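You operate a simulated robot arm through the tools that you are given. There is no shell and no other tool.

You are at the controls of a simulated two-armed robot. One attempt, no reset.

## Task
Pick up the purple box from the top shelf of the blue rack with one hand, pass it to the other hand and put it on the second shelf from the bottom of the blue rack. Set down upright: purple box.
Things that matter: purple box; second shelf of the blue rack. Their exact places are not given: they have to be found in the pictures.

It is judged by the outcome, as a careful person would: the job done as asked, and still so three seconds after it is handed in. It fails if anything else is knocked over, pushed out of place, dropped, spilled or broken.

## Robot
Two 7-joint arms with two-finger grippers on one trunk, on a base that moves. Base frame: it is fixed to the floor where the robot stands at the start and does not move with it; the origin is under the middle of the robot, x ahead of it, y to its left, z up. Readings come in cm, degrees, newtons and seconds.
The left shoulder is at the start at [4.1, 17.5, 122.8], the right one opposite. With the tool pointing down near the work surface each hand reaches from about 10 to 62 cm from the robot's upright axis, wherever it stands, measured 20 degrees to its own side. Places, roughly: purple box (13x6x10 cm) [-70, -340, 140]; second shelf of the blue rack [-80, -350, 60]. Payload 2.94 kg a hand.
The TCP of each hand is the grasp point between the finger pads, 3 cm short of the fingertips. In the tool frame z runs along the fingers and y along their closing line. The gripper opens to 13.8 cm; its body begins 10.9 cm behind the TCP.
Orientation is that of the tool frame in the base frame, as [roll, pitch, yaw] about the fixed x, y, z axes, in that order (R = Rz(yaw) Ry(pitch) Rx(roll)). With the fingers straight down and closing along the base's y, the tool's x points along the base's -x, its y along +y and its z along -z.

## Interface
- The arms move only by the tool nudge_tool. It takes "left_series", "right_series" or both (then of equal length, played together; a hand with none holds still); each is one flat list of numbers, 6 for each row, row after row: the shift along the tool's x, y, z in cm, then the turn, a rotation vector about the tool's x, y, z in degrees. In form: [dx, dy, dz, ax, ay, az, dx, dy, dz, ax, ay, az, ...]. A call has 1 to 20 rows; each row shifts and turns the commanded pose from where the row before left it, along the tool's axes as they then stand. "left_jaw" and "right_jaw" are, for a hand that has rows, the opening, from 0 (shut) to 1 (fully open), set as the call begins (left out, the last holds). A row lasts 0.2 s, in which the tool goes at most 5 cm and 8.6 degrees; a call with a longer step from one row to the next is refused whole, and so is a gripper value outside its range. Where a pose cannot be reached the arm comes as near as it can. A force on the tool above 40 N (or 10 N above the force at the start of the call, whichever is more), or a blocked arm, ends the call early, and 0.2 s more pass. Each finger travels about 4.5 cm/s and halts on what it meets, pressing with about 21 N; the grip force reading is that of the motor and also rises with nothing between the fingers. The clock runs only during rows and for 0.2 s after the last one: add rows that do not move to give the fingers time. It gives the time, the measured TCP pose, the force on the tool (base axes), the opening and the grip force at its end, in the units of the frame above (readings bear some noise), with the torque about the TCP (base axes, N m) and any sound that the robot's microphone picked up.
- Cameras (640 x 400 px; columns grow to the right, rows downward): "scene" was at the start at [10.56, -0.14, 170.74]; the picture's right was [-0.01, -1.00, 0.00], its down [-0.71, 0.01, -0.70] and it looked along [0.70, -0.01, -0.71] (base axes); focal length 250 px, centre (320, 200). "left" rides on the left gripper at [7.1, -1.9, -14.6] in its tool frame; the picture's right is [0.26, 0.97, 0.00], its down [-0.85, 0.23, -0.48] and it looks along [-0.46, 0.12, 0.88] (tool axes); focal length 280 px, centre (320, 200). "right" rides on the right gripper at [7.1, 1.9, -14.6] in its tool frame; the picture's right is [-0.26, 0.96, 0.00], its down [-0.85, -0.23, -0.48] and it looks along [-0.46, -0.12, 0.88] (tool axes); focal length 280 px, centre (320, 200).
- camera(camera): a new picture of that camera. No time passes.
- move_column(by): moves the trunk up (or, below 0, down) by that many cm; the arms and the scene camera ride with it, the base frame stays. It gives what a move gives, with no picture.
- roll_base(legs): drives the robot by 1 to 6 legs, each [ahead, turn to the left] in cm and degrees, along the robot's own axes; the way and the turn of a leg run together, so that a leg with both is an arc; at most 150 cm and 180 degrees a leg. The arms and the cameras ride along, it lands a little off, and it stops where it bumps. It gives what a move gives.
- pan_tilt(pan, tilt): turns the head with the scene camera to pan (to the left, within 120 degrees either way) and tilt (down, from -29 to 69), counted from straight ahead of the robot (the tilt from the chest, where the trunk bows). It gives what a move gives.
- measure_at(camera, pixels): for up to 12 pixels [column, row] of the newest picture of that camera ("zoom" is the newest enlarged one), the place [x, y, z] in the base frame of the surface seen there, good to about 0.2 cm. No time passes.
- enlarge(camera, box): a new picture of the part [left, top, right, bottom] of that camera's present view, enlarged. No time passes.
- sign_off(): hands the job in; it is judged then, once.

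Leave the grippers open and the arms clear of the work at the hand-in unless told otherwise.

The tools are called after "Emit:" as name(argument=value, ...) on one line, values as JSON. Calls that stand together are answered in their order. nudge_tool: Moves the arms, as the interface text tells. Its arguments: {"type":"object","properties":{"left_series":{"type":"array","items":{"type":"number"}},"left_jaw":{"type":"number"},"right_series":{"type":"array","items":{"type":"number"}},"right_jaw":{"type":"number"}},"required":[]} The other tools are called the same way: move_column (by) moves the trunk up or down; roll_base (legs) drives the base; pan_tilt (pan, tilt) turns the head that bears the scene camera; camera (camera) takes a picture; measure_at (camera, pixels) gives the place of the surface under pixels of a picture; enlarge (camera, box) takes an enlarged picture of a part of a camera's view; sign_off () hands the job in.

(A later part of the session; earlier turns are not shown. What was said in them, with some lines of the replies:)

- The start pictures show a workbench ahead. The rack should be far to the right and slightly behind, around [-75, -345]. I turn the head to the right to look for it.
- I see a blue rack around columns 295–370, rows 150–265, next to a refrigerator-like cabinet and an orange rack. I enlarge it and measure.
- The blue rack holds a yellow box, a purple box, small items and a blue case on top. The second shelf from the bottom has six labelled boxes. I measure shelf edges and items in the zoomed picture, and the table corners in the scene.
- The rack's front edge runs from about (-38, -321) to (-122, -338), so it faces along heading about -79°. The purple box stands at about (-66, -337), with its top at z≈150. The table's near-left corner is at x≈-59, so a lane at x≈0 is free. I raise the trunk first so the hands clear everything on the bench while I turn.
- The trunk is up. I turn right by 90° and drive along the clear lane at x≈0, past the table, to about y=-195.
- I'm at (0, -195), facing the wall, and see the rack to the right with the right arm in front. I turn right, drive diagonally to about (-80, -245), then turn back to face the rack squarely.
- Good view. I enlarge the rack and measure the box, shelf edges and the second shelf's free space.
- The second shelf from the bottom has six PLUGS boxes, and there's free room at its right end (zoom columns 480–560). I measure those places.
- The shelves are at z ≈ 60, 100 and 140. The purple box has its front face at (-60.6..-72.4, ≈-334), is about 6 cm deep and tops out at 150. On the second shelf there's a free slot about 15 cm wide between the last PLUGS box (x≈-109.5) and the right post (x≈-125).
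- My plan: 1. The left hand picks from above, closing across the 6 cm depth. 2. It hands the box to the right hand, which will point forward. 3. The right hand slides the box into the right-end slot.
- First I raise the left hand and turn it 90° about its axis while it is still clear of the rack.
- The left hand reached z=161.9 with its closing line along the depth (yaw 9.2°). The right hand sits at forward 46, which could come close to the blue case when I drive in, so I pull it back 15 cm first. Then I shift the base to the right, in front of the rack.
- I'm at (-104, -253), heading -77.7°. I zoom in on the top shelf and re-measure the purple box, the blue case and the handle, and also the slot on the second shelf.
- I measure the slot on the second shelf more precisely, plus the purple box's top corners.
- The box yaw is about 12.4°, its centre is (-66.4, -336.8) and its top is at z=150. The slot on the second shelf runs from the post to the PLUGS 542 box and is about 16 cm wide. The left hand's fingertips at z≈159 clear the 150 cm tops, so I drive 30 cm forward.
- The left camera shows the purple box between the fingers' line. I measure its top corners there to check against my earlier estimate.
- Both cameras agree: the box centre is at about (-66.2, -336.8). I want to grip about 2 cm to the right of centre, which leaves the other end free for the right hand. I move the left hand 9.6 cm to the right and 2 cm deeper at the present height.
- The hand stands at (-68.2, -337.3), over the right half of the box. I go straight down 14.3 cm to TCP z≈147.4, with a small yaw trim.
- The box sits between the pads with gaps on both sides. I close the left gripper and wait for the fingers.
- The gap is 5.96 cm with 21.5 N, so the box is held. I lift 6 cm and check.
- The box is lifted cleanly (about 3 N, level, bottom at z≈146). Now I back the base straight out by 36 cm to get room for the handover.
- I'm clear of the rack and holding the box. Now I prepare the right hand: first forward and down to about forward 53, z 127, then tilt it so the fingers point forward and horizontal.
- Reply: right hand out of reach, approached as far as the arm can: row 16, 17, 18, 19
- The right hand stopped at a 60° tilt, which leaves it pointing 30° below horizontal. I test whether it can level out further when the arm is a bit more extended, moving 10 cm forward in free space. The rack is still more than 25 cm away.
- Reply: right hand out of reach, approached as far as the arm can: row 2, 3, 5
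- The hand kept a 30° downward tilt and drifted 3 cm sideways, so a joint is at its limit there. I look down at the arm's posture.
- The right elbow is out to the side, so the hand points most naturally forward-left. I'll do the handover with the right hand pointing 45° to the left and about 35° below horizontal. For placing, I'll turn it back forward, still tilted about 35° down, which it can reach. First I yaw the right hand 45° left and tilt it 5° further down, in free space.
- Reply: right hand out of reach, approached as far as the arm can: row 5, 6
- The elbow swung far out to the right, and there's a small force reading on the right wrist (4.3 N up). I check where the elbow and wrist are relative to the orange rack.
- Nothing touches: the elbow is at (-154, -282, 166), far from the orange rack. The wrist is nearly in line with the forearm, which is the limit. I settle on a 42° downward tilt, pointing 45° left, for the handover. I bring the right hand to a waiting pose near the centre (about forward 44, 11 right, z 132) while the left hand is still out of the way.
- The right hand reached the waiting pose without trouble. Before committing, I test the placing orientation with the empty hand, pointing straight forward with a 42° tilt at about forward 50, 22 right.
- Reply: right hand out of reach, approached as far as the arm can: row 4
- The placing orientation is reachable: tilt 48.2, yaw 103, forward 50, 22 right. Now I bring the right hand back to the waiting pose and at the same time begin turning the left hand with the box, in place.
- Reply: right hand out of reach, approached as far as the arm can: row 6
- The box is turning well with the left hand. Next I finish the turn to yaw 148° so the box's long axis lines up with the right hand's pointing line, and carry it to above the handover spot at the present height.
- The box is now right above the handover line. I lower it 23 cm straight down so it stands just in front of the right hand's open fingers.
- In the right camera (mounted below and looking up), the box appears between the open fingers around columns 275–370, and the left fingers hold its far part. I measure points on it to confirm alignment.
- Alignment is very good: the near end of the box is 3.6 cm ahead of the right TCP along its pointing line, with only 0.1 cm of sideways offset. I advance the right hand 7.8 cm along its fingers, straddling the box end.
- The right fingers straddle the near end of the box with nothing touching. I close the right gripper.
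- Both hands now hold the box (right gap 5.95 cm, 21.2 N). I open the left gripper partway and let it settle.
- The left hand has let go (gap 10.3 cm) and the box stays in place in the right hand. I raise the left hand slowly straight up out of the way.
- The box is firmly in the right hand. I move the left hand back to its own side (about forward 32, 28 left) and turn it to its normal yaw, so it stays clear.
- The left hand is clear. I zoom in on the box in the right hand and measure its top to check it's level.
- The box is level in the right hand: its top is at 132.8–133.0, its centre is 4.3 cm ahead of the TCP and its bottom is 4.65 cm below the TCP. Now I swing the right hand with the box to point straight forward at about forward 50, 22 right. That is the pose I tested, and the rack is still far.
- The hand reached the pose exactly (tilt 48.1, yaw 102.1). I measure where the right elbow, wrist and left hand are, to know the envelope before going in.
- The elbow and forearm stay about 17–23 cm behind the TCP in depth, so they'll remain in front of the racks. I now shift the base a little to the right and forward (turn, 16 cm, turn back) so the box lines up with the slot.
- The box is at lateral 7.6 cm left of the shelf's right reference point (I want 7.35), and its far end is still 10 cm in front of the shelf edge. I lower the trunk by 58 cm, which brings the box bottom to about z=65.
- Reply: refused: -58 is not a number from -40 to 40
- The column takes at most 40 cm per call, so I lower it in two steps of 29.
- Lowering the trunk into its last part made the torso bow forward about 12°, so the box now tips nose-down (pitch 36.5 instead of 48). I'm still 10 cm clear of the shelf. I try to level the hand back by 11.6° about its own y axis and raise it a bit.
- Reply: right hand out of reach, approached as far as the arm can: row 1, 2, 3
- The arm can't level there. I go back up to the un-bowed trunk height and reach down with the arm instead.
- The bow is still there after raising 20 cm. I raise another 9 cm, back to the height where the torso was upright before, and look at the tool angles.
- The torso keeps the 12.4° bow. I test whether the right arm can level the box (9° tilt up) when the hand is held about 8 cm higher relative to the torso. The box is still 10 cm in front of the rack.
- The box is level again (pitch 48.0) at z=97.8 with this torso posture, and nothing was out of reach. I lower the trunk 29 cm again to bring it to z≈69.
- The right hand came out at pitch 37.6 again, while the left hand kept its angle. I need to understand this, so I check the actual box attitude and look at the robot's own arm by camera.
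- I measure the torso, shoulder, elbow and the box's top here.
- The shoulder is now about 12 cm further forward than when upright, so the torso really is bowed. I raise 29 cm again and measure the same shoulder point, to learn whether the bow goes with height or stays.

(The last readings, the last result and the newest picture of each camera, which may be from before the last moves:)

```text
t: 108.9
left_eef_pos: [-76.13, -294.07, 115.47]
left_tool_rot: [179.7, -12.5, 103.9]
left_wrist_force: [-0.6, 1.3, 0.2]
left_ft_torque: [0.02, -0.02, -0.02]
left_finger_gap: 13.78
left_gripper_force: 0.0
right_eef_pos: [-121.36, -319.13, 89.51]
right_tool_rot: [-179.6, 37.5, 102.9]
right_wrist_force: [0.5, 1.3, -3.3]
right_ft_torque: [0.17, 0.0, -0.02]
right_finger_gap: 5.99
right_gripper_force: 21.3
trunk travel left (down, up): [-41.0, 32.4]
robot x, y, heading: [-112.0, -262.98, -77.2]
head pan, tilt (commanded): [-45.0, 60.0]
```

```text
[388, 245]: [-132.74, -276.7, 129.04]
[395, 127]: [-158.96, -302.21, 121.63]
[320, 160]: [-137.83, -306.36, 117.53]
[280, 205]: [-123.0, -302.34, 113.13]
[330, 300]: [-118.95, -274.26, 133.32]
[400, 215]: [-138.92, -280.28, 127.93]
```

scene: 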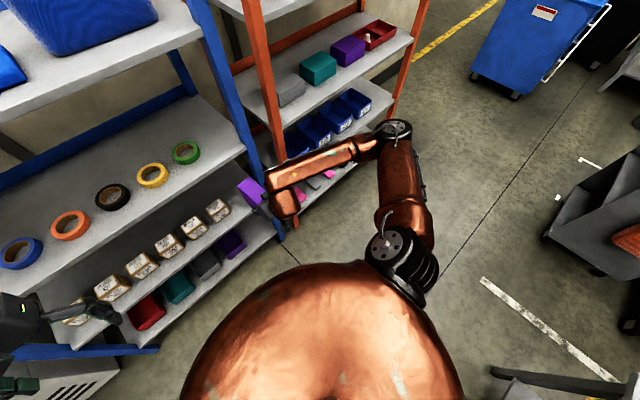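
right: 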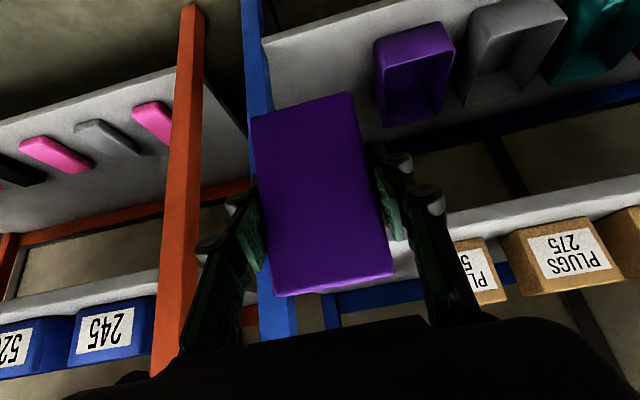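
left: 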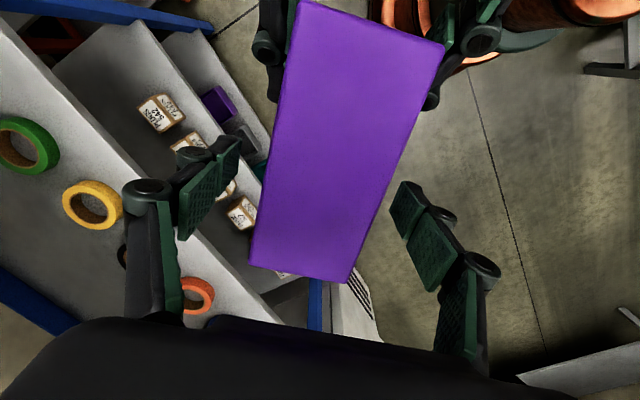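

So the bow appears only at the low trunk heights. At this height the torso is upright. I level the box here (about +10.5° tilt) and then try reaching down with the arm itself.

Emit:
nudge_tool(right_series=[-0.6, 0, -0.8, 0, -2.6, 0, -0.6, 0, -0.8, 0, -2.6, 0, -0.6, 0, -0.8, 0, -2.6, 0, -0.6, 0, -0.8, 0, -2.6, 0, 0, 0, 0, 0, 0, 0], right_jaw=0)

Emit:
nudge_tool(right_series=[1.86, 0, 1.67, 0, 0, 0, 1.86, 0, 1.67, 0, 0, 0, 1.86, 0, 1.67, 0, 0, 0, 1.86, 0, 1.67, 0, 0, 0, 0, 0, 0, 0, 0, 0], right_jaw=0)

```text
t: 110.1
left_eef_pos: [-75.96, -294.0, 115.43]
left_tool_rot: [179.7, -12.6, 103.7]
left_wrist_force: [0.7, 0.6, -0.2]
left_ft_torque: [0.02, 0.01, 0.04]
left_finger_gap: 13.82
left_gripper_force: 0.0
right_eef_pos: [-121.45, -318.77, 93.51]
right_tool_rot: [-179.5, 47.9, 103.2]
right_wrist_force: [-0.5, 1.2, -3.3]
right_ft_torque: [0.16, 0.05, 0.01]
right_finger_gap: 5.97
right_gripper_force: 20.8
trunk travel left (down, up): [-41.0, 32.4]
robot x, y, heading: [-111.87, -262.82, -77.2]
head pan, tilt (commanded): [-45.0, 60.0]
```

```text
t: 111.3
left_eef_pos: [-76.02, -293.94, 115.34]
left_tool_rot: [179.9, -12.4, 103.8]
left_wrist_force: [-0.3, 0.5, -0.2]
left_ft_torque: [-0.01, 0.0, 0.0]
left_finger_gap: 13.81
left_gripper_force: 0.0
right_eef_pos: [-121.64, -318.79, 86.13]
right_tool_rot: [-179.4, 47.8, 103.0]
right_wrist_force: [-0.5, 1.1, -2.5]
right_ft_torque: [0.1, 0.02, -0.01]
right_finger_gap: 5.95
right_gripper_force: 20.7
right hand out of reach, approached as far as the arm can: row 4
trunk travel left (down, up): [-41.0, 32.4]
robot x, y, heading: [-111.98, -262.84, -77.1]
head pan, tilt (commanded): [-45.0, 60.0]
```

With the elbow out to the side, the forward-pointing hand stops at z≈86, which is too high for the shelf. The hand is freer when it points to the left in front of the chest. I test that: raise 8 cm, yaw 40° left, and move to the centre, away from the rack.

Emit:
nudge_tool(right_series=[-2.97, 0, -2.68, 0, 0, 0, -2.97, 0, -2.68, 0, 0, 0, 0, 0, 0, -5.94, 0, -5.35, 0, 0, 0, -5.94, 0, -5.35, 0, 0, 0, -5.94, 0, -5.35, 0, 0, 0, -5.94, 0, -5.35, 0, 0, 0, -5.94, 0, -5.35, -0.64, 3.63, 0.71, 0, 0, 0, -0.64, 3.63, 0.71, 0, 0, 0, -0.64, 3.63, 0.71, 0, 0, 0, -0.64, 3.63, 0.71, 0, 0, 0, -0.64, 3.63, 0.71, 0, 0, 0, 0, 0, 0, 0, 0, 0], right_jaw=0)

Emit:
pan_tilt(pan=-10, tilt=60)

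Emit:
camera(camera="scene")

```text
t: 114.1
left_eef_pos: [-76.08, -293.93, 115.58]
left_tool_rot: [179.7, -12.3, 103.8]
left_wrist_force: [-0.3, 1.3, 0.8]
left_ft_torque: [-0.01, 0.0, -0.06]
left_finger_gap: 13.82
left_gripper_force: 0.0
right_eef_pos: [-106.75, -307.4, 94.05]
right_tool_rot: [-179.6, 47.7, 142.8]
right_wrist_force: [-0.5, -0.7, -3.7]
right_ft_torque: [0.13, 0.11, 0.01]
right_finger_gap: 5.95
right_gripper_force: 20.6
trunk travel left (down, up): [-41.0, 32.4]
robot x, y, heading: [-111.95, -262.66, -77.3]
head pan, tilt (commanded): [-45.0, 60.0]
```

```text
t: 115.1
left_eef_pos: [-76.11, -293.95, 115.5]
left_tool_rot: [179.9, -12.6, 103.8]
left_wrist_force: [-0.5, 0.0, 0.2]
left_ft_torque: [-0.02, -0.06, -0.01]
left_finger_gap: 13.8
left_gripper_force: 0.1
right_eef_pos: [-106.76, -307.27, 94.04]
right_tool_rot: [-179.7, 47.7, 142.9]
right_wrist_force: [0.2, 0.1, -3.6]
right_ft_torque: [0.11, 0.13, -0.02]
right_finger_gap: 5.96
right_gripper_force: 20.3
trunk travel left (down, up): [-41.0, 32.4]
robot x, y, heading: [-111.94, -262.88, -77.5]
head pan, tilt (commanded): [-10.0, 60.0]
```

```text
taken
```

scene: 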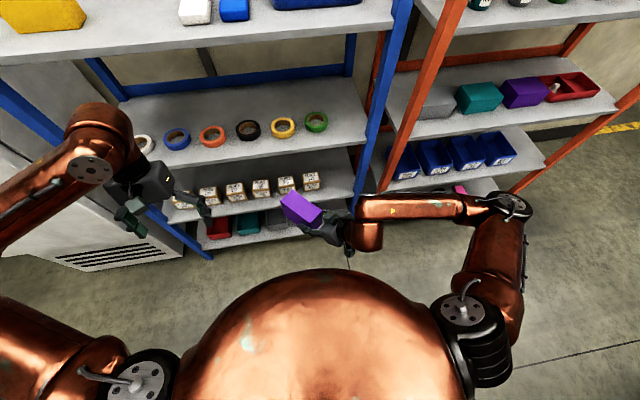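

The box is level here at (forward 45, 5 right, z 94). I try lowering it straight down with the arm to see how low this pose can go.

Emit:
nudge_tool(right_series=[2.29, 0, 2.09, 0, 0, 0, 2.29, 0, 2.09, 0, 0, 0, 2.29, 0, 2.09, 0, 0, 0, 2.29, 0, 2.09, 0, 0, 0, 2.29, 0, 2.09, 0, 0, 0, 2.29, 0, 2.09, 0, 0, 0, 2.29, 0, 2.09, 0, 0, 0, 2.29, 0, 2.09, 0, 0, 0], right_jaw=0)

Emit:
camera(camera="scene")

```text
t: 116.9
left_eef_pos: [-75.99, -294.05, 115.61]
left_tool_rot: [179.8, -12.5, 103.8]
left_wrist_force: [-1.0, 0.5, 0.0]
left_ft_torque: [-0.01, 0.01, -0.01]
left_finger_gap: 13.79
left_gripper_force: 0.0
right_eef_pos: [-106.61, -307.48, 69.22]
right_tool_rot: [-179.6, 47.7, 142.9]
right_wrist_force: [0.4, 0.2, -2.8]
right_ft_torque: [0.11, 0.14, 0.0]
right_finger_gap: 5.95
right_gripper_force: 21.1
trunk travel left (down, up): [-41.0, 32.4]
robot x, y, heading: [-111.83, -262.78, -77.3]
head pan, tilt (commanded): [-10.0, 60.0]
```

```text
taken
```

scene: 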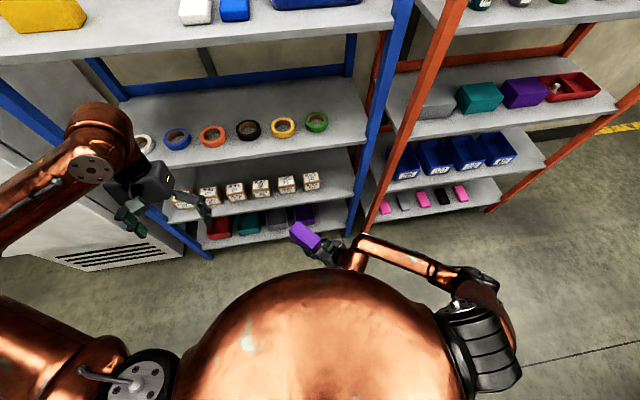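

It went down to z=69 with the box level, and the elbow dropped too. From this low posture I try turning the hand to point forward again (yaw 40° right); the box is still well in front of the rack.

Emit:
nudge_tool(right_series=[0, 0, 0, 5.94, 0, 5.35, 0, 0, 0, 5.94, 0, 5.35, 0, 0, 0, 5.94, 0, 5.35, 0, 0, 0, 5.94, 0, 5.35, 0, 0, 0, 5.94, 0, 5.35], right_jaw=0)

Emit:
camera(camera="scene")

```text
t: 118.1
left_eef_pos: [-76.04, -293.96, 115.5]
left_tool_rot: [179.8, -12.3, 103.8]
left_wrist_force: [-0.4, 0.2, -0.2]
left_ft_torque: [-0.02, 0.02, -0.02]
left_finger_gap: 13.81
left_gripper_force: 0.2
right_eef_pos: [-108.03, -307.86, 68.79]
right_tool_rot: [-179.9, 47.6, 134.8]
right_wrist_force: [0.0, -0.2, -3.6]
right_ft_torque: [0.13, 0.09, 0.02]
right_finger_gap: 5.96
right_gripper_force: 20.3
right hand out of reach, approached as far as the arm can: row 1, 2, 3, 4, 5
trunk travel left (down, up): [-41.0, 32.4]
robot x, y, heading: [-112.19, -263.01, -77.3]
head pan, tilt (commanded): [-10.0, 60.0]
```

```text
taken
```

scene: 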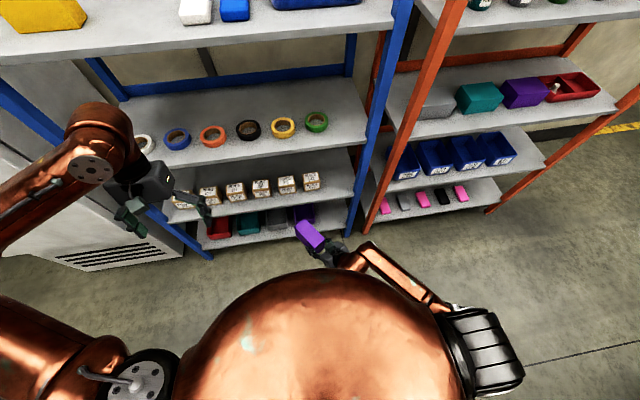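

In this low pose the hand can only yaw to about 32° left of straight ahead. If the hand goes further out to the right, the forearm should point forward and that limit should ease. I back the base off 12 cm to have room and test that.

Emit:
roll_base(legs=[[-12, 0]])

```text
t: 119.3
left_eef_pos: [-78.7, -282.36, 115.54]
left_tool_rot: [179.8, -12.5, 103.8]
left_wrist_force: [-0.1, 0.9, -0.7]
left_ft_torque: [-0.05, 0.01, 0.0]
left_finger_gap: 13.8
left_gripper_force: 0.0
right_eef_pos: [-110.8, -296.18, 68.75]
right_tool_rot: [-180.0, 47.7, 134.9]
right_wrist_force: [0.1, 0.0, -3.3]
right_ft_torque: [0.11, 0.08, -0.01]
right_finger_gap: 5.94
right_gripper_force: 21.2
trunk travel left (down, up): [-41.0, 32.4]
robot x, y, heading: [-114.67, -250.89, -77.6]
head pan, tilt (commanded): [-10.0, 60.0]
```

Now I move the hand 12 cm forward and 32 cm to the right at the same height, then yaw it toward straight ahead.

Emit:
nudge_tool(right_series=[0.476, -3.34, -0.523, 0, 0, 0, 0.476, -3.34, -0.523, 0, 0, 0, 0.476, -3.34, -0.523, 0, 0, 0, 0.476, -3.34, -0.523, 0, 0, 0, 0.476, -3.34, -0.523, 0, 0, 0, 0.476, -3.34, -0.523, 0, 0, 0, 0.476, -3.34, -0.523, 0, 0, 0, 0.476, -3.34, -0.523, 0, 0, 0, 0.476, -3.34, -0.523, 0, 0, 0, 0.476, -3.34, -0.523, 0, 0, 0, 0, 0, 0, 5.94, 0, 5.35, 0, 0, 0, 5.94, 0, 5.35, 0, 0, 0, 5.94, 0, 5.35, 0, 0, 0, 5.94, 0, 5.35], right_jaw=0)

Emit:
camera(camera="scene")

```text
t: 122.3
left_eef_pos: [-78.75, -282.34, 115.44]
left_tool_rot: [179.8, -12.4, 103.6]
left_wrist_force: [0.3, -0.1, 0.4]
left_ft_torque: [0.0, 0.03, -0.01]
left_finger_gap: 13.81
left_gripper_force: 0.2
right_eef_pos: [-139.53, -314.77, 68.8]
right_tool_rot: [-179.7, 47.6, 103.0]
right_wrist_force: [0.9, -1.0, -3.8]
right_ft_torque: [0.18, 0.02, 0.02]
right_finger_gap: 5.96
right_gripper_force: 20.8
trunk travel left (down, up): [-41.0, 32.4]
robot x, y, heading: [-114.66, -251.36, -77.4]
head pan, tilt (commanded): [-10.0, 60.0]
```

```text
taken
```

scene: 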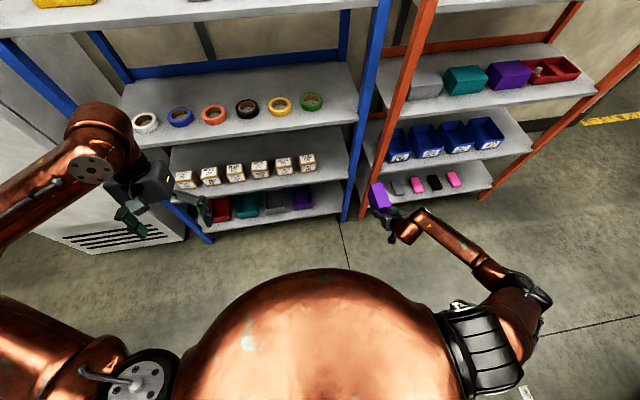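

That works: the hand points straight forward at z=68.8 with the box level, at forward 56 and 38 right. I check there is margin to go another 5 cm down and come back up.

Emit:
nudge_tool(right_series=[1.85, 0, 1.68, 0, 0, 0, 1.85, 0, 1.68, 0, 0, 0, 0, 0, 0, 0, 0, 0], right_jaw=0)

Emit:
nudge_tool(right_series=[-1.85, 0, -1.68, 0, 0, 0, -1.85, 0, -1.68, 0, 0, 0, 0, 0, 0, 0, 0, 0], right_jaw=0)

Emit:
enlarge(camera="scene", box=[350, 170, 430, 250])

```text
t: 123.1
left_eef_pos: [-78.7, -282.53, 115.56]
left_tool_rot: [179.8, -12.6, 103.8]
left_wrist_force: [-0.3, 0.6, 0.7]
left_ft_torque: [-0.03, -0.01, 0.02]
left_finger_gap: 13.8
left_gripper_force: 0.1
right_eef_pos: [-139.5, -314.65, 63.77]
right_tool_rot: [-179.7, 47.6, 103.1]
right_wrist_force: [-0.4, -0.3, -3.5]
right_ft_torque: [0.19, 0.01, -0.01]
right_finger_gap: 5.92
right_gripper_force: 21.1
trunk travel left (down, up): [-41.0, 32.4]
robot x, y, heading: [-115.08, -251.22, -77.4]
head pan, tilt (commanded): [-10.0, 60.0]
```

```text
t: 123.9
left_eef_pos: [-78.71, -282.25, 115.45]
left_tool_rot: [179.8, -12.4, 103.8]
left_wrist_force: [0.9, -0.2, -0.5]
left_ft_torque: [-0.03, 0.01, 0.0]
left_finger_gap: 13.8
left_gripper_force: 0.0
right_eef_pos: [-139.48, -314.7, 68.69]
right_tool_rot: [-179.7, 47.7, 103.0]
right_wrist_force: [0.0, 0.2, -3.1]
right_ft_torque: [0.15, 0.05, 0.0]
right_finger_gap: 5.93
right_gripper_force: 21.2
trunk travel left (down, up): [-41.0, 32.4]
robot x, y, heading: [-114.92, -251.32, -77.3]
head pan, tilt (commanded): [-10.0, 60.0]
```

```text
5.00 times, centred on (390, 210) of scene
```

zoom: 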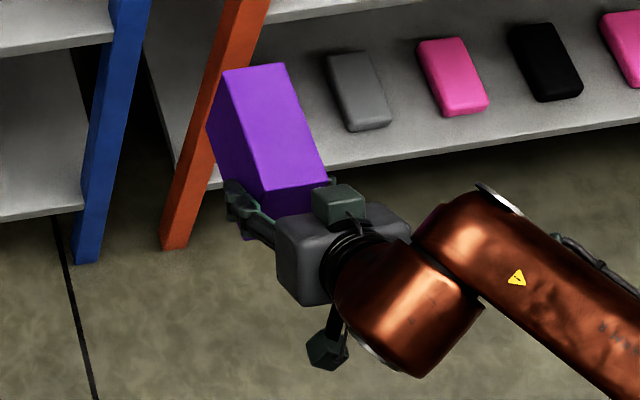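

Good margin and control. Now I plan the base shift: I need about 17.5 cm to the left. I measure the right elbow and surrounding clearance first.

Emit:
measure_at(camera="scene", pixels=[[530, 290], [545, 300], [500, 275], [450, 235], [480, 350], [380, 195], [75, 165], [60, 330]])

Emit:
pan_tilt(pan=-118, tilt=45)

Emit:
camera(camera="scene")

```text
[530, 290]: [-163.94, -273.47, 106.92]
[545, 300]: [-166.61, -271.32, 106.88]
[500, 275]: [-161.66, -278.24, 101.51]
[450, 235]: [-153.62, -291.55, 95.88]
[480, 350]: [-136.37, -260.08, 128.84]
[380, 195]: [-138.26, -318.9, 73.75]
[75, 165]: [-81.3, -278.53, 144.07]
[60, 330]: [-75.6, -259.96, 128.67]
```

```text
t: 125.8
left_eef_pos: [-78.77, -282.26, 115.4]
left_tool_rot: [179.8, -12.4, 103.8]
left_wrist_force: [-0.1, -0.4, 0.0]
left_ft_torque: [0.0, 0.0, 0.01]
left_finger_gap: 13.82
left_gripper_force: 0.0
right_eef_pos: [-139.43, -314.73, 68.7]
right_tool_rot: [-179.7, 47.6, 103.0]
right_wrist_force: [-0.1, -0.9, -3.1]
right_ft_torque: [0.13, 0.01, -0.02]
right_finger_gap: 5.93
right_gripper_force: 21.3
trunk travel left (down, up): [-41.0, 32.4]
robot x, y, heading: [-114.4, -251.6, -77.3]
head pan, tilt (commanded): [-118.0, 45.0]
```

```text
taken
```

scene: 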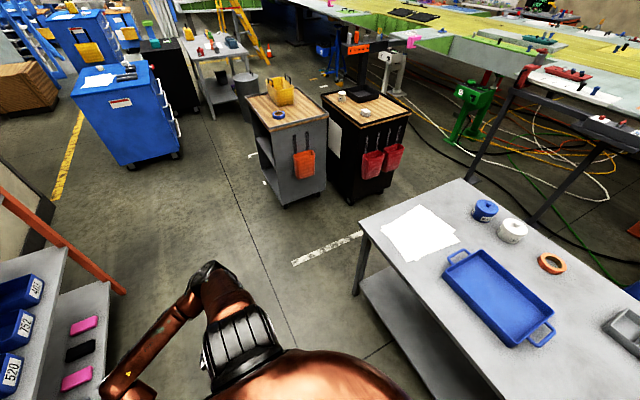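

The elbow is at about (8, 55 right) from the robot's axis. The safest shift is to back up 12 cm, turn left about 69°, drive 18 cm, and turn back. The box then swings at least 12 cm clear of the rack and everything stays clear of the table.

Emit:
roll_base(legs=[[-12, 0], [0, 69.4], [18.3, 0], [0, -69.9]])

Emit:
pan_tilt(pan=-15, tilt=50)

Emit:
camera(camera="scene")

```text
t: 134.2
left_eef_pos: [-63.49, -273.56, 115.53]
left_tool_rot: [179.6, -12.5, 103.0]
left_wrist_force: [-0.1, -0.7, 0.2]
left_ft_torque: [0.0, -0.01, 0.0]
left_finger_gap: 13.8
left_gripper_force: 0.0
right_eef_pos: [-124.7, -305.25, 68.72]
right_tool_rot: [-179.8, 47.7, 102.2]
right_wrist_force: [-0.2, -0.1, -3.6]
right_ft_torque: [0.14, 0.04, -0.05]
right_finger_gap: 5.95
right_gripper_force: 21.5
trunk travel left (down, up): [-41.0, 32.4]
robot x, y, heading: [-98.87, -241.94, -78.3]
head pan, tilt (commanded): [-118.0, 45.0]
```

```text
t: 136.0
left_eef_pos: [-63.5, -273.6, 115.52]
left_tool_rot: [179.8, -12.5, 103.0]
left_wrist_force: [-0.1, -0.2, -0.3]
left_ft_torque: [-0.04, 0.01, 0.01]
left_finger_gap: 13.81
left_gripper_force: 0.1
right_eef_pos: [-124.62, -305.18, 68.77]
right_tool_rot: [-179.6, 47.6, 102.3]
right_wrist_force: [-0.4, 0.0, -4.6]
right_ft_torque: [0.17, 0.05, 0.02]
right_finger_gap: 5.94
right_gripper_force: 21.5
trunk travel left (down, up): [-41.0, 32.4]
robot x, y, heading: [-98.93, -241.8, -78.3]
head pan, tilt (commanded): [-15.0, 50.0]
```

```text
taken
```

scene: 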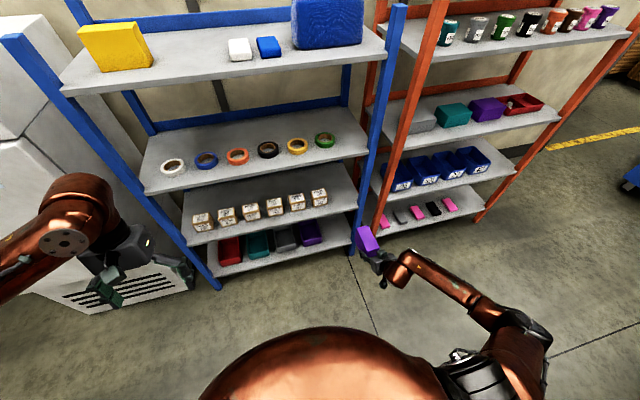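

The box is now lateral 7.5 (target 7.35), and needs to go about 37 cm forward. I zoom in on the slot and re-measure it from this viewpoint.

Emit:
enlarge(camera="scene", box=[270, 165, 400, 265])

```text
4.00 times, centred on (335, 215) of scene
```

zoom: 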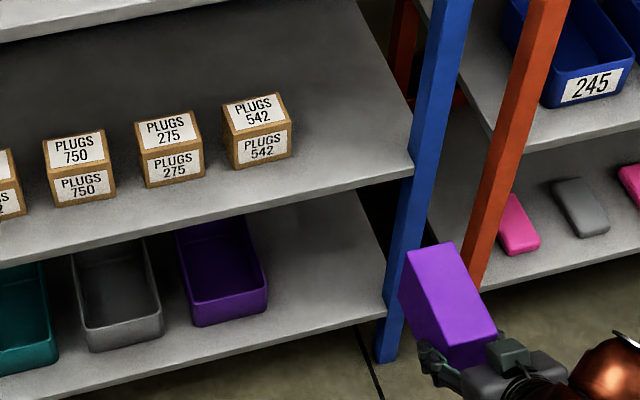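

Emit:
measure_at(camera="zoom", pixels=[[289, 150], [286, 125], [238, 164], [405, 175], [300, 200], [412, 150], [390, 75], [430, 120], [420, 170], [335, 140], [350, 170], [430, 70]])

Emit:
measure_at(camera="scene", pixels=[[374, 227], [361, 230], [366, 232], [380, 240], [372, 236]])

```text
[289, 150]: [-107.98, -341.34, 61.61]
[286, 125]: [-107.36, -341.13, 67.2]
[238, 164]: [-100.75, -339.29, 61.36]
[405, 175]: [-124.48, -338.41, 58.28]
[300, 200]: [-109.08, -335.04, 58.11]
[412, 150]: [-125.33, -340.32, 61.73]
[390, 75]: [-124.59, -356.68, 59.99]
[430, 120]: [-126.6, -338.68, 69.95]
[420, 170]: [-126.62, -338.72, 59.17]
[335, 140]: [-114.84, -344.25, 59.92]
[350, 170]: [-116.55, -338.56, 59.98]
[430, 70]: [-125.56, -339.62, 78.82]
```

```text
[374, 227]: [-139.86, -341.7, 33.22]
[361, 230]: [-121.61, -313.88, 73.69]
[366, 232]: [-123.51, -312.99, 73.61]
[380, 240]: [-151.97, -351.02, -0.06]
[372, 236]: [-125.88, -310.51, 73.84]
```

The slot is confirmed: the post's left face is at lateral -0.75, the PLUGS box side at about 15.6, and the shelf surface at z=60.0. The box bottom is at about 64.1. I drive 19 cm so the box's far end stops about 3 cm in front of the shelf edge for a check.

Emit:
roll_base(legs=[[19, 0]])

Emit:
camera(camera="scene")

Emit:
camera(camera="right")

```text
t: 137.6
left_eef_pos: [-59.41, -292.53, 115.44]
left_tool_rot: [179.8, -12.5, 102.9]
left_wrist_force: [-0.5, -0.1, 0.1]
left_ft_torque: [0.09, 0.01, -0.01]
left_finger_gap: 13.81
left_gripper_force: 0.0
right_eef_pos: [-120.59, -324.01, 68.71]
right_tool_rot: [-179.7, 47.6, 102.2]
right_wrist_force: [0.5, 0.1, -3.8]
right_ft_torque: [0.19, 0.03, 0.02]
right_finger_gap: 5.97
right_gripper_force: 21.1
trunk travel left (down, up): [-41.0, 32.4]
robot x, y, heading: [-95.17, -261.15, -78.1]
head pan, tilt (commanded): [-15.0, 50.0]
```

```text
taken
```

scene: 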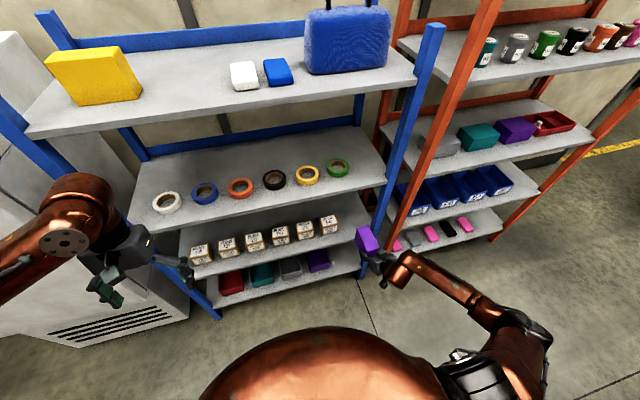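

```text
taken
```

right: 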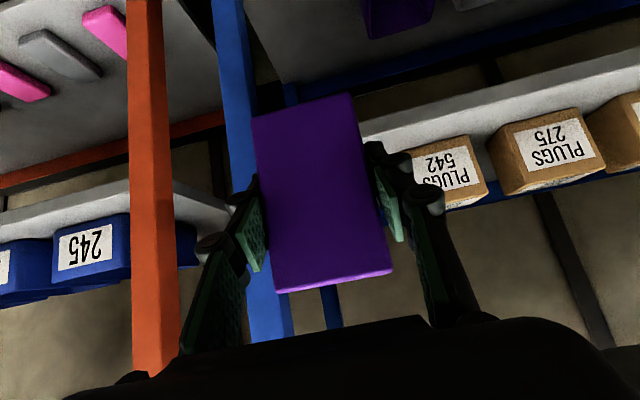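

TCP is lateral 7.41, D=-13.8, yaw 102.2, as wanted. I check the box's level and corners by zooming in.

Emit:
enlarge(camera="scene", box=[320, 200, 420, 275])

```text
5.33 times, centred on (370, 238) of scene
```

zoom: 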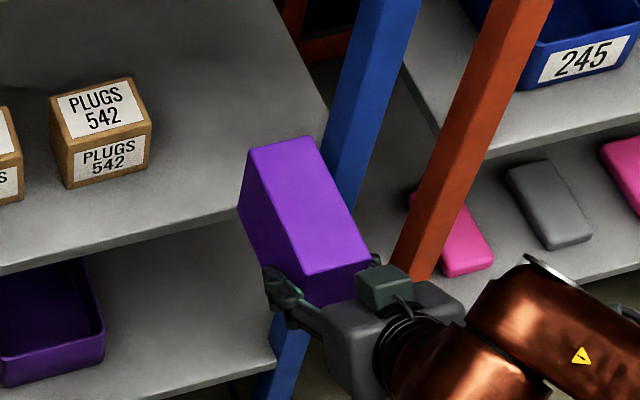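

Emit:
measure_at(camera="zoom", pixels=[[256, 154], [308, 142], [308, 266], [362, 254], [300, 200], [246, 215], [148, 165], [272, 290], [380, 285]])

```text
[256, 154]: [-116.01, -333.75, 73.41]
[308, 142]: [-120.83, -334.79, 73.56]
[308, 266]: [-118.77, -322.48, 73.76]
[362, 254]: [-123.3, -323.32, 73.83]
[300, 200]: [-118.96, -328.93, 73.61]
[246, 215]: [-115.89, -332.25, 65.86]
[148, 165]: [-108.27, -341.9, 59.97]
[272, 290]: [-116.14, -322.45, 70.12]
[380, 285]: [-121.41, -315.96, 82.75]
```

The box is centred in the slot line (lateral about 4.3 to 10.3), about 1.6° nose-down. I trim the pitch up by 1.5° and then drive 18 cm straight in, with the box bottom about 3.6 cm above the shelf.

Emit:
nudge_tool(right_series=[0, 0, 0, 0, -1.5, 0, 0, 0, 0, 0, 0, 0], right_jaw=0)

Emit:
roll_base(legs=[[10, 0]])

Emit:
camera(camera="right")

Emit:
enlarge(camera="scene", box=[310, 190, 420, 275])

```text
t: 138.2
left_eef_pos: [-59.43, -292.39, 115.5]
left_tool_rot: [179.8, -12.5, 103.0]
left_wrist_force: [0.1, 0.2, -0.3]
left_ft_torque: [-0.03, 0.0, -0.02]
left_finger_gap: 13.82
left_gripper_force: 0.1
right_eef_pos: [-120.63, -323.93, 68.74]
right_tool_rot: [-179.6, 49.1, 102.2]
right_wrist_force: [0.2, -0.2, -2.8]
right_ft_torque: [0.16, 0.07, 0.01]
right_finger_gap: 5.94
right_gripper_force: 21.2
trunk travel left (down, up): [-41.0, 32.4]
robot x, y, heading: [-94.94, -260.72, -77.8]
head pan, tilt (commanded): [-15.0, 50.0]
```

```text
t: 139.3
left_eef_pos: [-57.27, -302.4, 115.45]
left_tool_rot: [179.9, -12.6, 103.0]
left_wrist_force: [-1.0, -1.0, 0.3]
left_ft_torque: [0.06, 0.02, -0.02]
left_finger_gap: 13.81
left_gripper_force: 0.1
right_eef_pos: [-118.57, -333.93, 68.68]
right_tool_rot: [-179.8, 49.1, 102.2]
right_wrist_force: [0.1, -0.6, -3.4]
right_ft_torque: [0.2, 0.03, 0.0]
right_finger_gap: 5.95
right_gripper_force: 21.0
trunk travel left (down, up): [-41.0, 32.4]
robot x, y, heading: [-92.86, -270.39, -78.1]
head pan, tilt (commanded): [-15.0, 50.0]
```

```text
taken
```

right: 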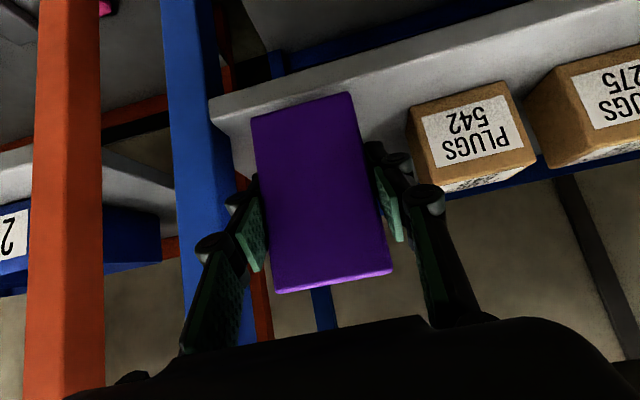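

```text
4.71 times, centred on (365, 232) of scene
```

zoom: 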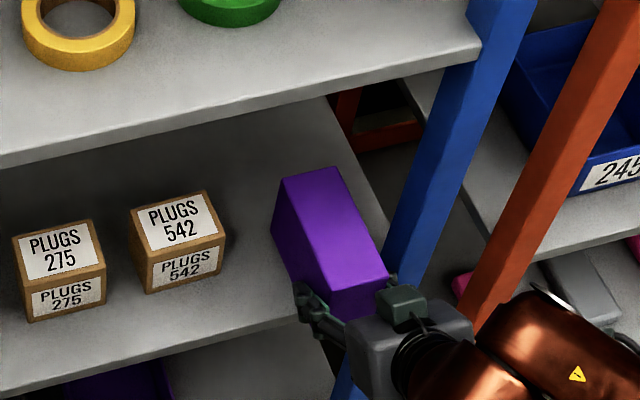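

TCP is at lateral 7.24, D=-3.7, and the box is already over the shelf without touching. I measure the gripper body's right edge against the post before the last 8 cm.

Emit:
measure_at(camera="zoom", pixels=[[466, 322], [440, 300], [352, 335], [400, 300], [304, 300], [318, 320], [395, 285], [290, 190], [332, 175], [330, 285], [380, 272], [425, 200]])

```text
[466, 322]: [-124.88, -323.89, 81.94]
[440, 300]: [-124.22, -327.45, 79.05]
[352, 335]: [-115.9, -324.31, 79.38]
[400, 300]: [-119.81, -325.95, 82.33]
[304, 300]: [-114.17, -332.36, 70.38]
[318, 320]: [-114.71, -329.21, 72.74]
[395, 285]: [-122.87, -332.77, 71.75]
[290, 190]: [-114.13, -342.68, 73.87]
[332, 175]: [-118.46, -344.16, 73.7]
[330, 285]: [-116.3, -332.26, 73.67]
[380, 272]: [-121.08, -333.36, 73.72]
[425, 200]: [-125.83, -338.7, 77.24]
```

There's ample clearance: the body's right edge is at lateral 3.1 against the post at -0.8, and the box is level (73.7–73.9). I drive the last 8 cm in.

Emit:
roll_base(legs=[[8, 0]])

Emit:
camera(camera="right")

Emit:
enlarge(camera="scene", box=[310, 190, 420, 275])

```text
t: 140.4
left_eef_pos: [-55.67, -310.3, 115.39]
left_tool_rot: [179.9, -12.6, 103.0]
left_wrist_force: [0.8, -0.7, 0.7]
left_ft_torque: [0.09, 0.01, 0.04]
left_finger_gap: 13.79
left_gripper_force: 0.0
right_eef_pos: [-116.86, -341.76, 68.68]
right_tool_rot: [-179.7, 49.0, 102.1]
right_wrist_force: [-0.1, 0.7, -4.1]
right_ft_torque: [0.18, 0.0, 0.01]
right_finger_gap: 5.94
right_gripper_force: 21.0
trunk travel left (down, up): [-41.0, 32.4]
robot x, y, heading: [-91.12, -278.49, -77.8]
head pan, tilt (commanded): [-15.0, 50.0]
```

```text
taken
```

right: 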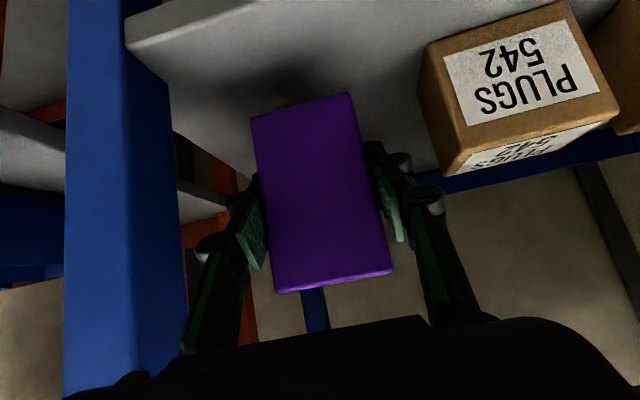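

```text
4.71 times, centred on (365, 232) of scene
```

zoom: 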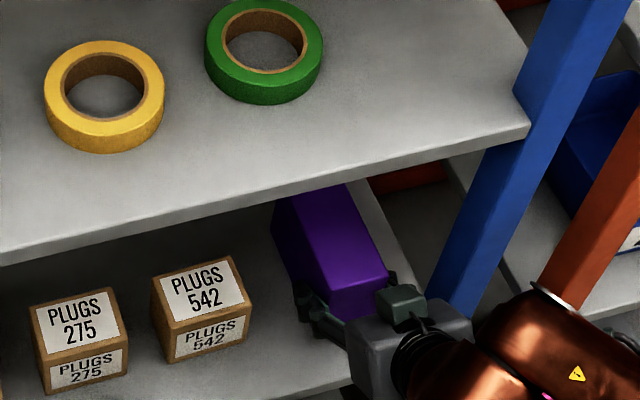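

The box is at lateral 7.2, D=4.3, hovering about 3.7 cm above the shelf with clear space on both sides. I lower it 3.2 cm gently.

Emit:
nudge_tool(right_series=[0.6, 0, 0.525, 0, 0, 0, 0.6, 0, 0.525, 0, 0, 0, 0.6, 0, 0.525, 0, 0, 0, 0.6, 0, 0.525, 0, 0, 0, 0, 0, 0, 0, 0, 0], right_jaw=0)

Emit:
enlarge(camera="scene", box=[310, 190, 420, 275])

```text
t: 141.6
left_eef_pos: [-55.86, -310.16, 115.37]
left_tool_rot: [179.8, -12.5, 103.1]
left_wrist_force: [-0.4, -0.6, 0.1]
left_ft_torque: [-0.04, -0.02, -0.02]
left_finger_gap: 13.77
left_gripper_force: 0.1
right_eef_pos: [-116.93, -341.62, 65.55]
right_tool_rot: [-179.7, 49.1, 102.4]
right_wrist_force: [-0.4, -0.4, -2.9]
right_ft_torque: [0.14, 0.03, -0.01]
right_finger_gap: 5.95
right_gripper_force: 20.8
trunk travel left (down, up): [-41.0, 32.4]
robot x, y, heading: [-91.07, -278.5, -78.0]
head pan, tilt (commanded): [-15.0, 50.0]
```

```text
4.71 times, centred on (365, 232) of scene
```

zoom: 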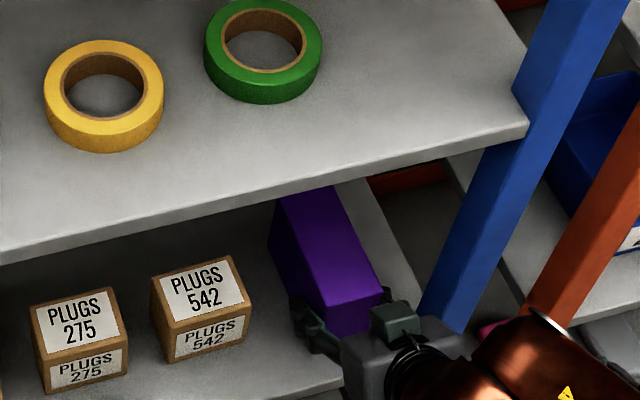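

I measure the box top to know the remaining gap.

Emit:
measure_at(camera="zoom", pixels=[[330, 210], [340, 260], [310, 240], [350, 285], [290, 200], [375, 290]])

```text
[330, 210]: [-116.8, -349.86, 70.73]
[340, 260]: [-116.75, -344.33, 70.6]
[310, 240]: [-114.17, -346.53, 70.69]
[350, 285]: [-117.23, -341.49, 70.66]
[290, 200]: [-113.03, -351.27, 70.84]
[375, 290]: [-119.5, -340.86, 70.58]
```

The top is at 70.65, so about 0.65 cm remains. I lower in small steps and watch for contact.

Emit:
nudge_tool(right_series=[0.226, 0, 0.197, 0, 0, 0, 0.15, 0, 0.13, 0, 0, 0, 0.15, 0, 0.13, 0, 0, 0, 0, 0, 0, 0, 0, 0], right_jaw=0)

```text
t: 142.6
left_eef_pos: [-55.71, -310.1, 115.57]
left_tool_rot: [179.8, -12.4, 103.0]
left_wrist_force: [0.3, -0.5, 0.5]
left_ft_torque: [-0.03, 0.0, 0.01]
left_finger_gap: 13.76
left_gripper_force: 0.0
right_eef_pos: [-116.95, -341.66, 64.88]
right_tool_rot: [-179.7, 49.2, 102.3]
right_wrist_force: [-0.7, 0.5, 0.9]
right_ft_torque: [0.24, 0.23, -0.03]
right_finger_gap: 5.93
right_gripper_force: 21.1
trunk travel left (down, up): [-41.0, 32.4]
robot x, y, heading: [-91.43, -278.68, -78.1]
head pan, tilt (commanded): [-15.0, 50.0]
```

Contact: the vertical force went from -3 N to about +1 N, so the shelf carries the box. I open the right gripper partway (to about 8.3 cm), which leaves room to the post and to the PLUGS box.

Emit:
nudge_tool(right_series=[0, 0, 0, 0, 0, 0, 0, 0, 0, 0, 0, 0, 0, 0, 0, 0, 0, 0, 0, 0, 0, 0, 0, 0], right_jaw=0.6)

Emit:
camera(camera="right")

Emit:
enlarge(camera="scene", box=[310, 190, 420, 275])

```text
t: 143.6
left_eef_pos: [-55.81, -310.1, 115.41]
left_tool_rot: [179.8, -12.5, 103.0]
left_wrist_force: [-0.1, -0.8, 0.5]
left_ft_torque: [-0.01, -0.05, -0.01]
left_finger_gap: 13.79
left_gripper_force: 0.1
right_eef_pos: [-117.07, -341.63, 64.87]
right_tool_rot: [-179.8, 49.1, 102.3]
right_wrist_force: [0.2, 0.3, -0.5]
right_ft_torque: [0.02, -0.03, 0.0]
right_finger_gap: 8.26
right_gripper_force: 0.0
trunk travel left (down, up): [-41.0, 32.4]
robot x, y, heading: [-91.1, -278.63, -78.3]
head pan, tilt (commanded): [-15.0, 50.0]
```

```text
taken
```

right: 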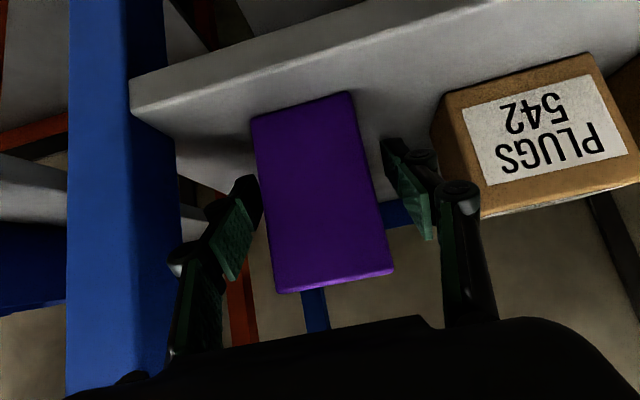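

```text
4.71 times, centred on (365, 232) of scene
```

zoom: 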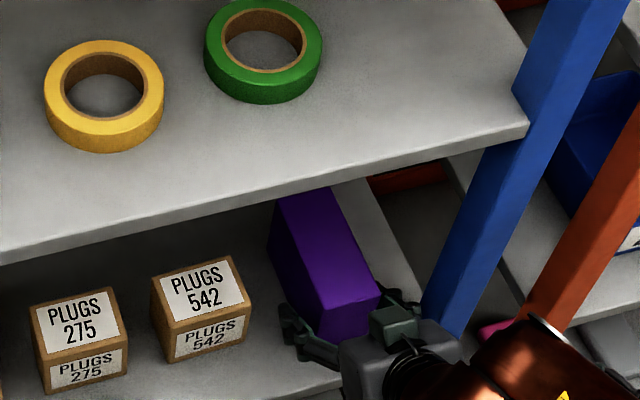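

The box stands free on the shelf and both fingers are clear of its sides. I back the base straight out 20 cm so the fingers slide away along the box.

Emit:
roll_base(legs=[[-20, 0]])

Emit:
camera(camera="scene")

Emit:
camera(camera="right")

```text
t: 145.2
left_eef_pos: [-60.0, -290.22, 115.45]
left_tool_rot: [179.7, -12.5, 103.1]
left_wrist_force: [-0.2, 0.3, 0.6]
left_ft_torque: [-0.06, -0.05, 0.0]
left_finger_gap: 13.81
left_gripper_force: 0.1
right_eef_pos: [-121.15, -321.99, 64.96]
right_tool_rot: [-179.7, 49.2, 102.3]
right_wrist_force: [-0.1, 0.6, 0.0]
right_ft_torque: [-0.03, 0.01, 0.01]
right_finger_gap: 8.28
right_gripper_force: 0.1
trunk travel left (down, up): [-41.0, 32.4]
robot x, y, heading: [-95.65, -258.73, -78.1]
head pan, tilt (commanded): [-15.0, 50.0]
```

```text
taken
```

scene: 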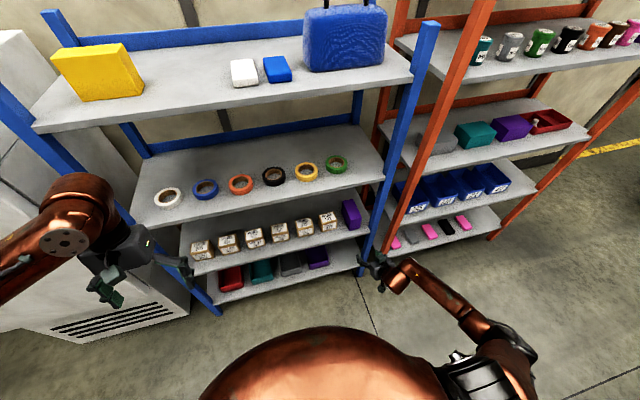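

```text
taken
```

right: 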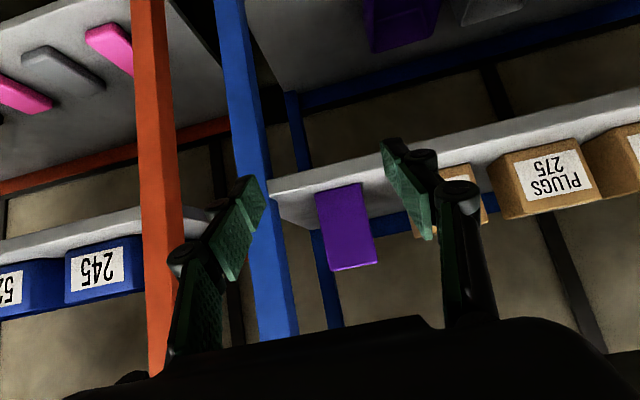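

The box stands on the second shelf next to PLUGS 542 and the right hand is out. I back off further, open the right gripper, and inspect the result closely.

Emit:
roll_base(legs=[[-12, 0]])

Emit:
nudge_tool(right_series=[0, 0, -1, 0, 0, 0, 0, 0, -1, 0, 0, 0, 0, 0, -1, 0, 0, 0, 0, 0, 0, 0, 0, 0, 0, 0, 0, 0, 0, 0], right_jaw=1)

Emit:
enlarge(camera="scene", box=[180, 170, 420, 310])

```text
t: 146.4
left_eef_pos: [-62.35, -278.48, 115.43]
left_tool_rot: [179.8, -12.4, 103.0]
left_wrist_force: [-0.4, 0.0, -0.9]
left_ft_torque: [-0.06, 0.04, 0.03]
left_finger_gap: 13.81
left_gripper_force: 0.0
right_eef_pos: [-123.56, -310.14, 64.82]
right_tool_rot: [-179.7, 49.2, 102.2]
right_wrist_force: [-0.6, 0.9, -0.7]
right_ft_torque: [0.0, -0.01, 0.01]
right_finger_gap: 8.25
right_gripper_force: 0.0
trunk travel left (down, up): [-41.0, 32.4]
robot x, y, heading: [-97.61, -246.75, -78.1]
head pan, tilt (commanded): [-15.0, 50.0]
```

```text
t: 147.6
left_eef_pos: [-62.45, -278.42, 115.53]
left_tool_rot: [179.9, -12.6, 102.9]
left_wrist_force: [-0.2, 0.0, -0.4]
left_ft_torque: [-0.01, 0.0, -0.03]
left_finger_gap: 13.81
left_gripper_force: 0.1
right_eef_pos: [-124.07, -307.86, 66.85]
right_tool_rot: [-179.7, 49.3, 102.3]
right_wrist_force: [-0.5, -0.4, 0.4]
right_ft_torque: [0.02, -0.01, 0.0]
right_finger_gap: 13.8
right_gripper_force: 0.1
trunk travel left (down, up): [-41.0, 32.4]
robot x, y, heading: [-97.67, -246.92, -78.1]
head pan, tilt (commanded): [-15.0, 50.0]
```

```text
2.67 times, centred on (300, 240) of scene
```

zoom: 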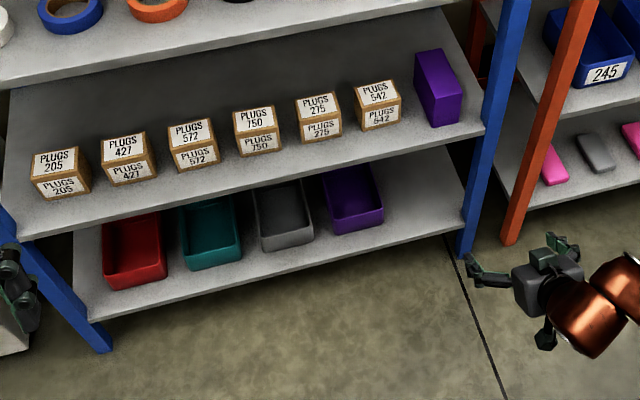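

The purple box stands upright at the right end of the second shelf and all six PLUGS boxes are in place. I verify with measurements and look at the top shelf.

Emit:
measure_at(camera="zoom", pixels=[[420, 56], [444, 53], [434, 92], [458, 90], [438, 75], [446, 110], [434, 124], [460, 118], [395, 110], [400, 120]])

Emit:
enlarge(camera="scene", box=[30, 0, 430, 230])

```text
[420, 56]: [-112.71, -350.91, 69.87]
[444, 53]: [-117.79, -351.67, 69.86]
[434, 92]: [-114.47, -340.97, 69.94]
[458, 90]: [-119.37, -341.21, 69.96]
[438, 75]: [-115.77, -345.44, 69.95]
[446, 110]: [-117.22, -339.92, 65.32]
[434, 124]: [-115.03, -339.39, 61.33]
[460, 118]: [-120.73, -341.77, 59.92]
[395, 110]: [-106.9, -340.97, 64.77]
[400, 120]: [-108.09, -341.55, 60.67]
```

```text
1.60 times, centred on (230, 115) of scene
```

zoom: 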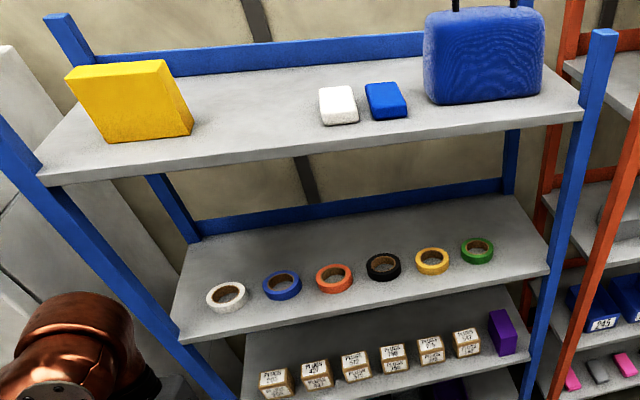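

The box's top is flat at z=69.9 on the 60.0 shelf, so it is standing upright. The yellow box, white and blue items, case, tapes and PLUGS boxes are all where they were. Both grippers are open and the arms are well clear of the rack, so I hand in the job.

Emit:
sign_off()

```text
The job is handed in.
```

The purple box is standing upright at the right end of the second shelf from the bottom of the blue rack, and I've handed the job in. The left hand picked it from the top shelf and passed it to the right hand, which set it down.

- **Final check:** the box's top measured level at z = 69.9 cm on the 60.0 cm shelf.
- **Other items:** everything else on the blue rack still looked in place in the last pictures, and nothing was knocked or dropped along the way.
- **Robot:** both grippers are open and the arms are clear of the rack.
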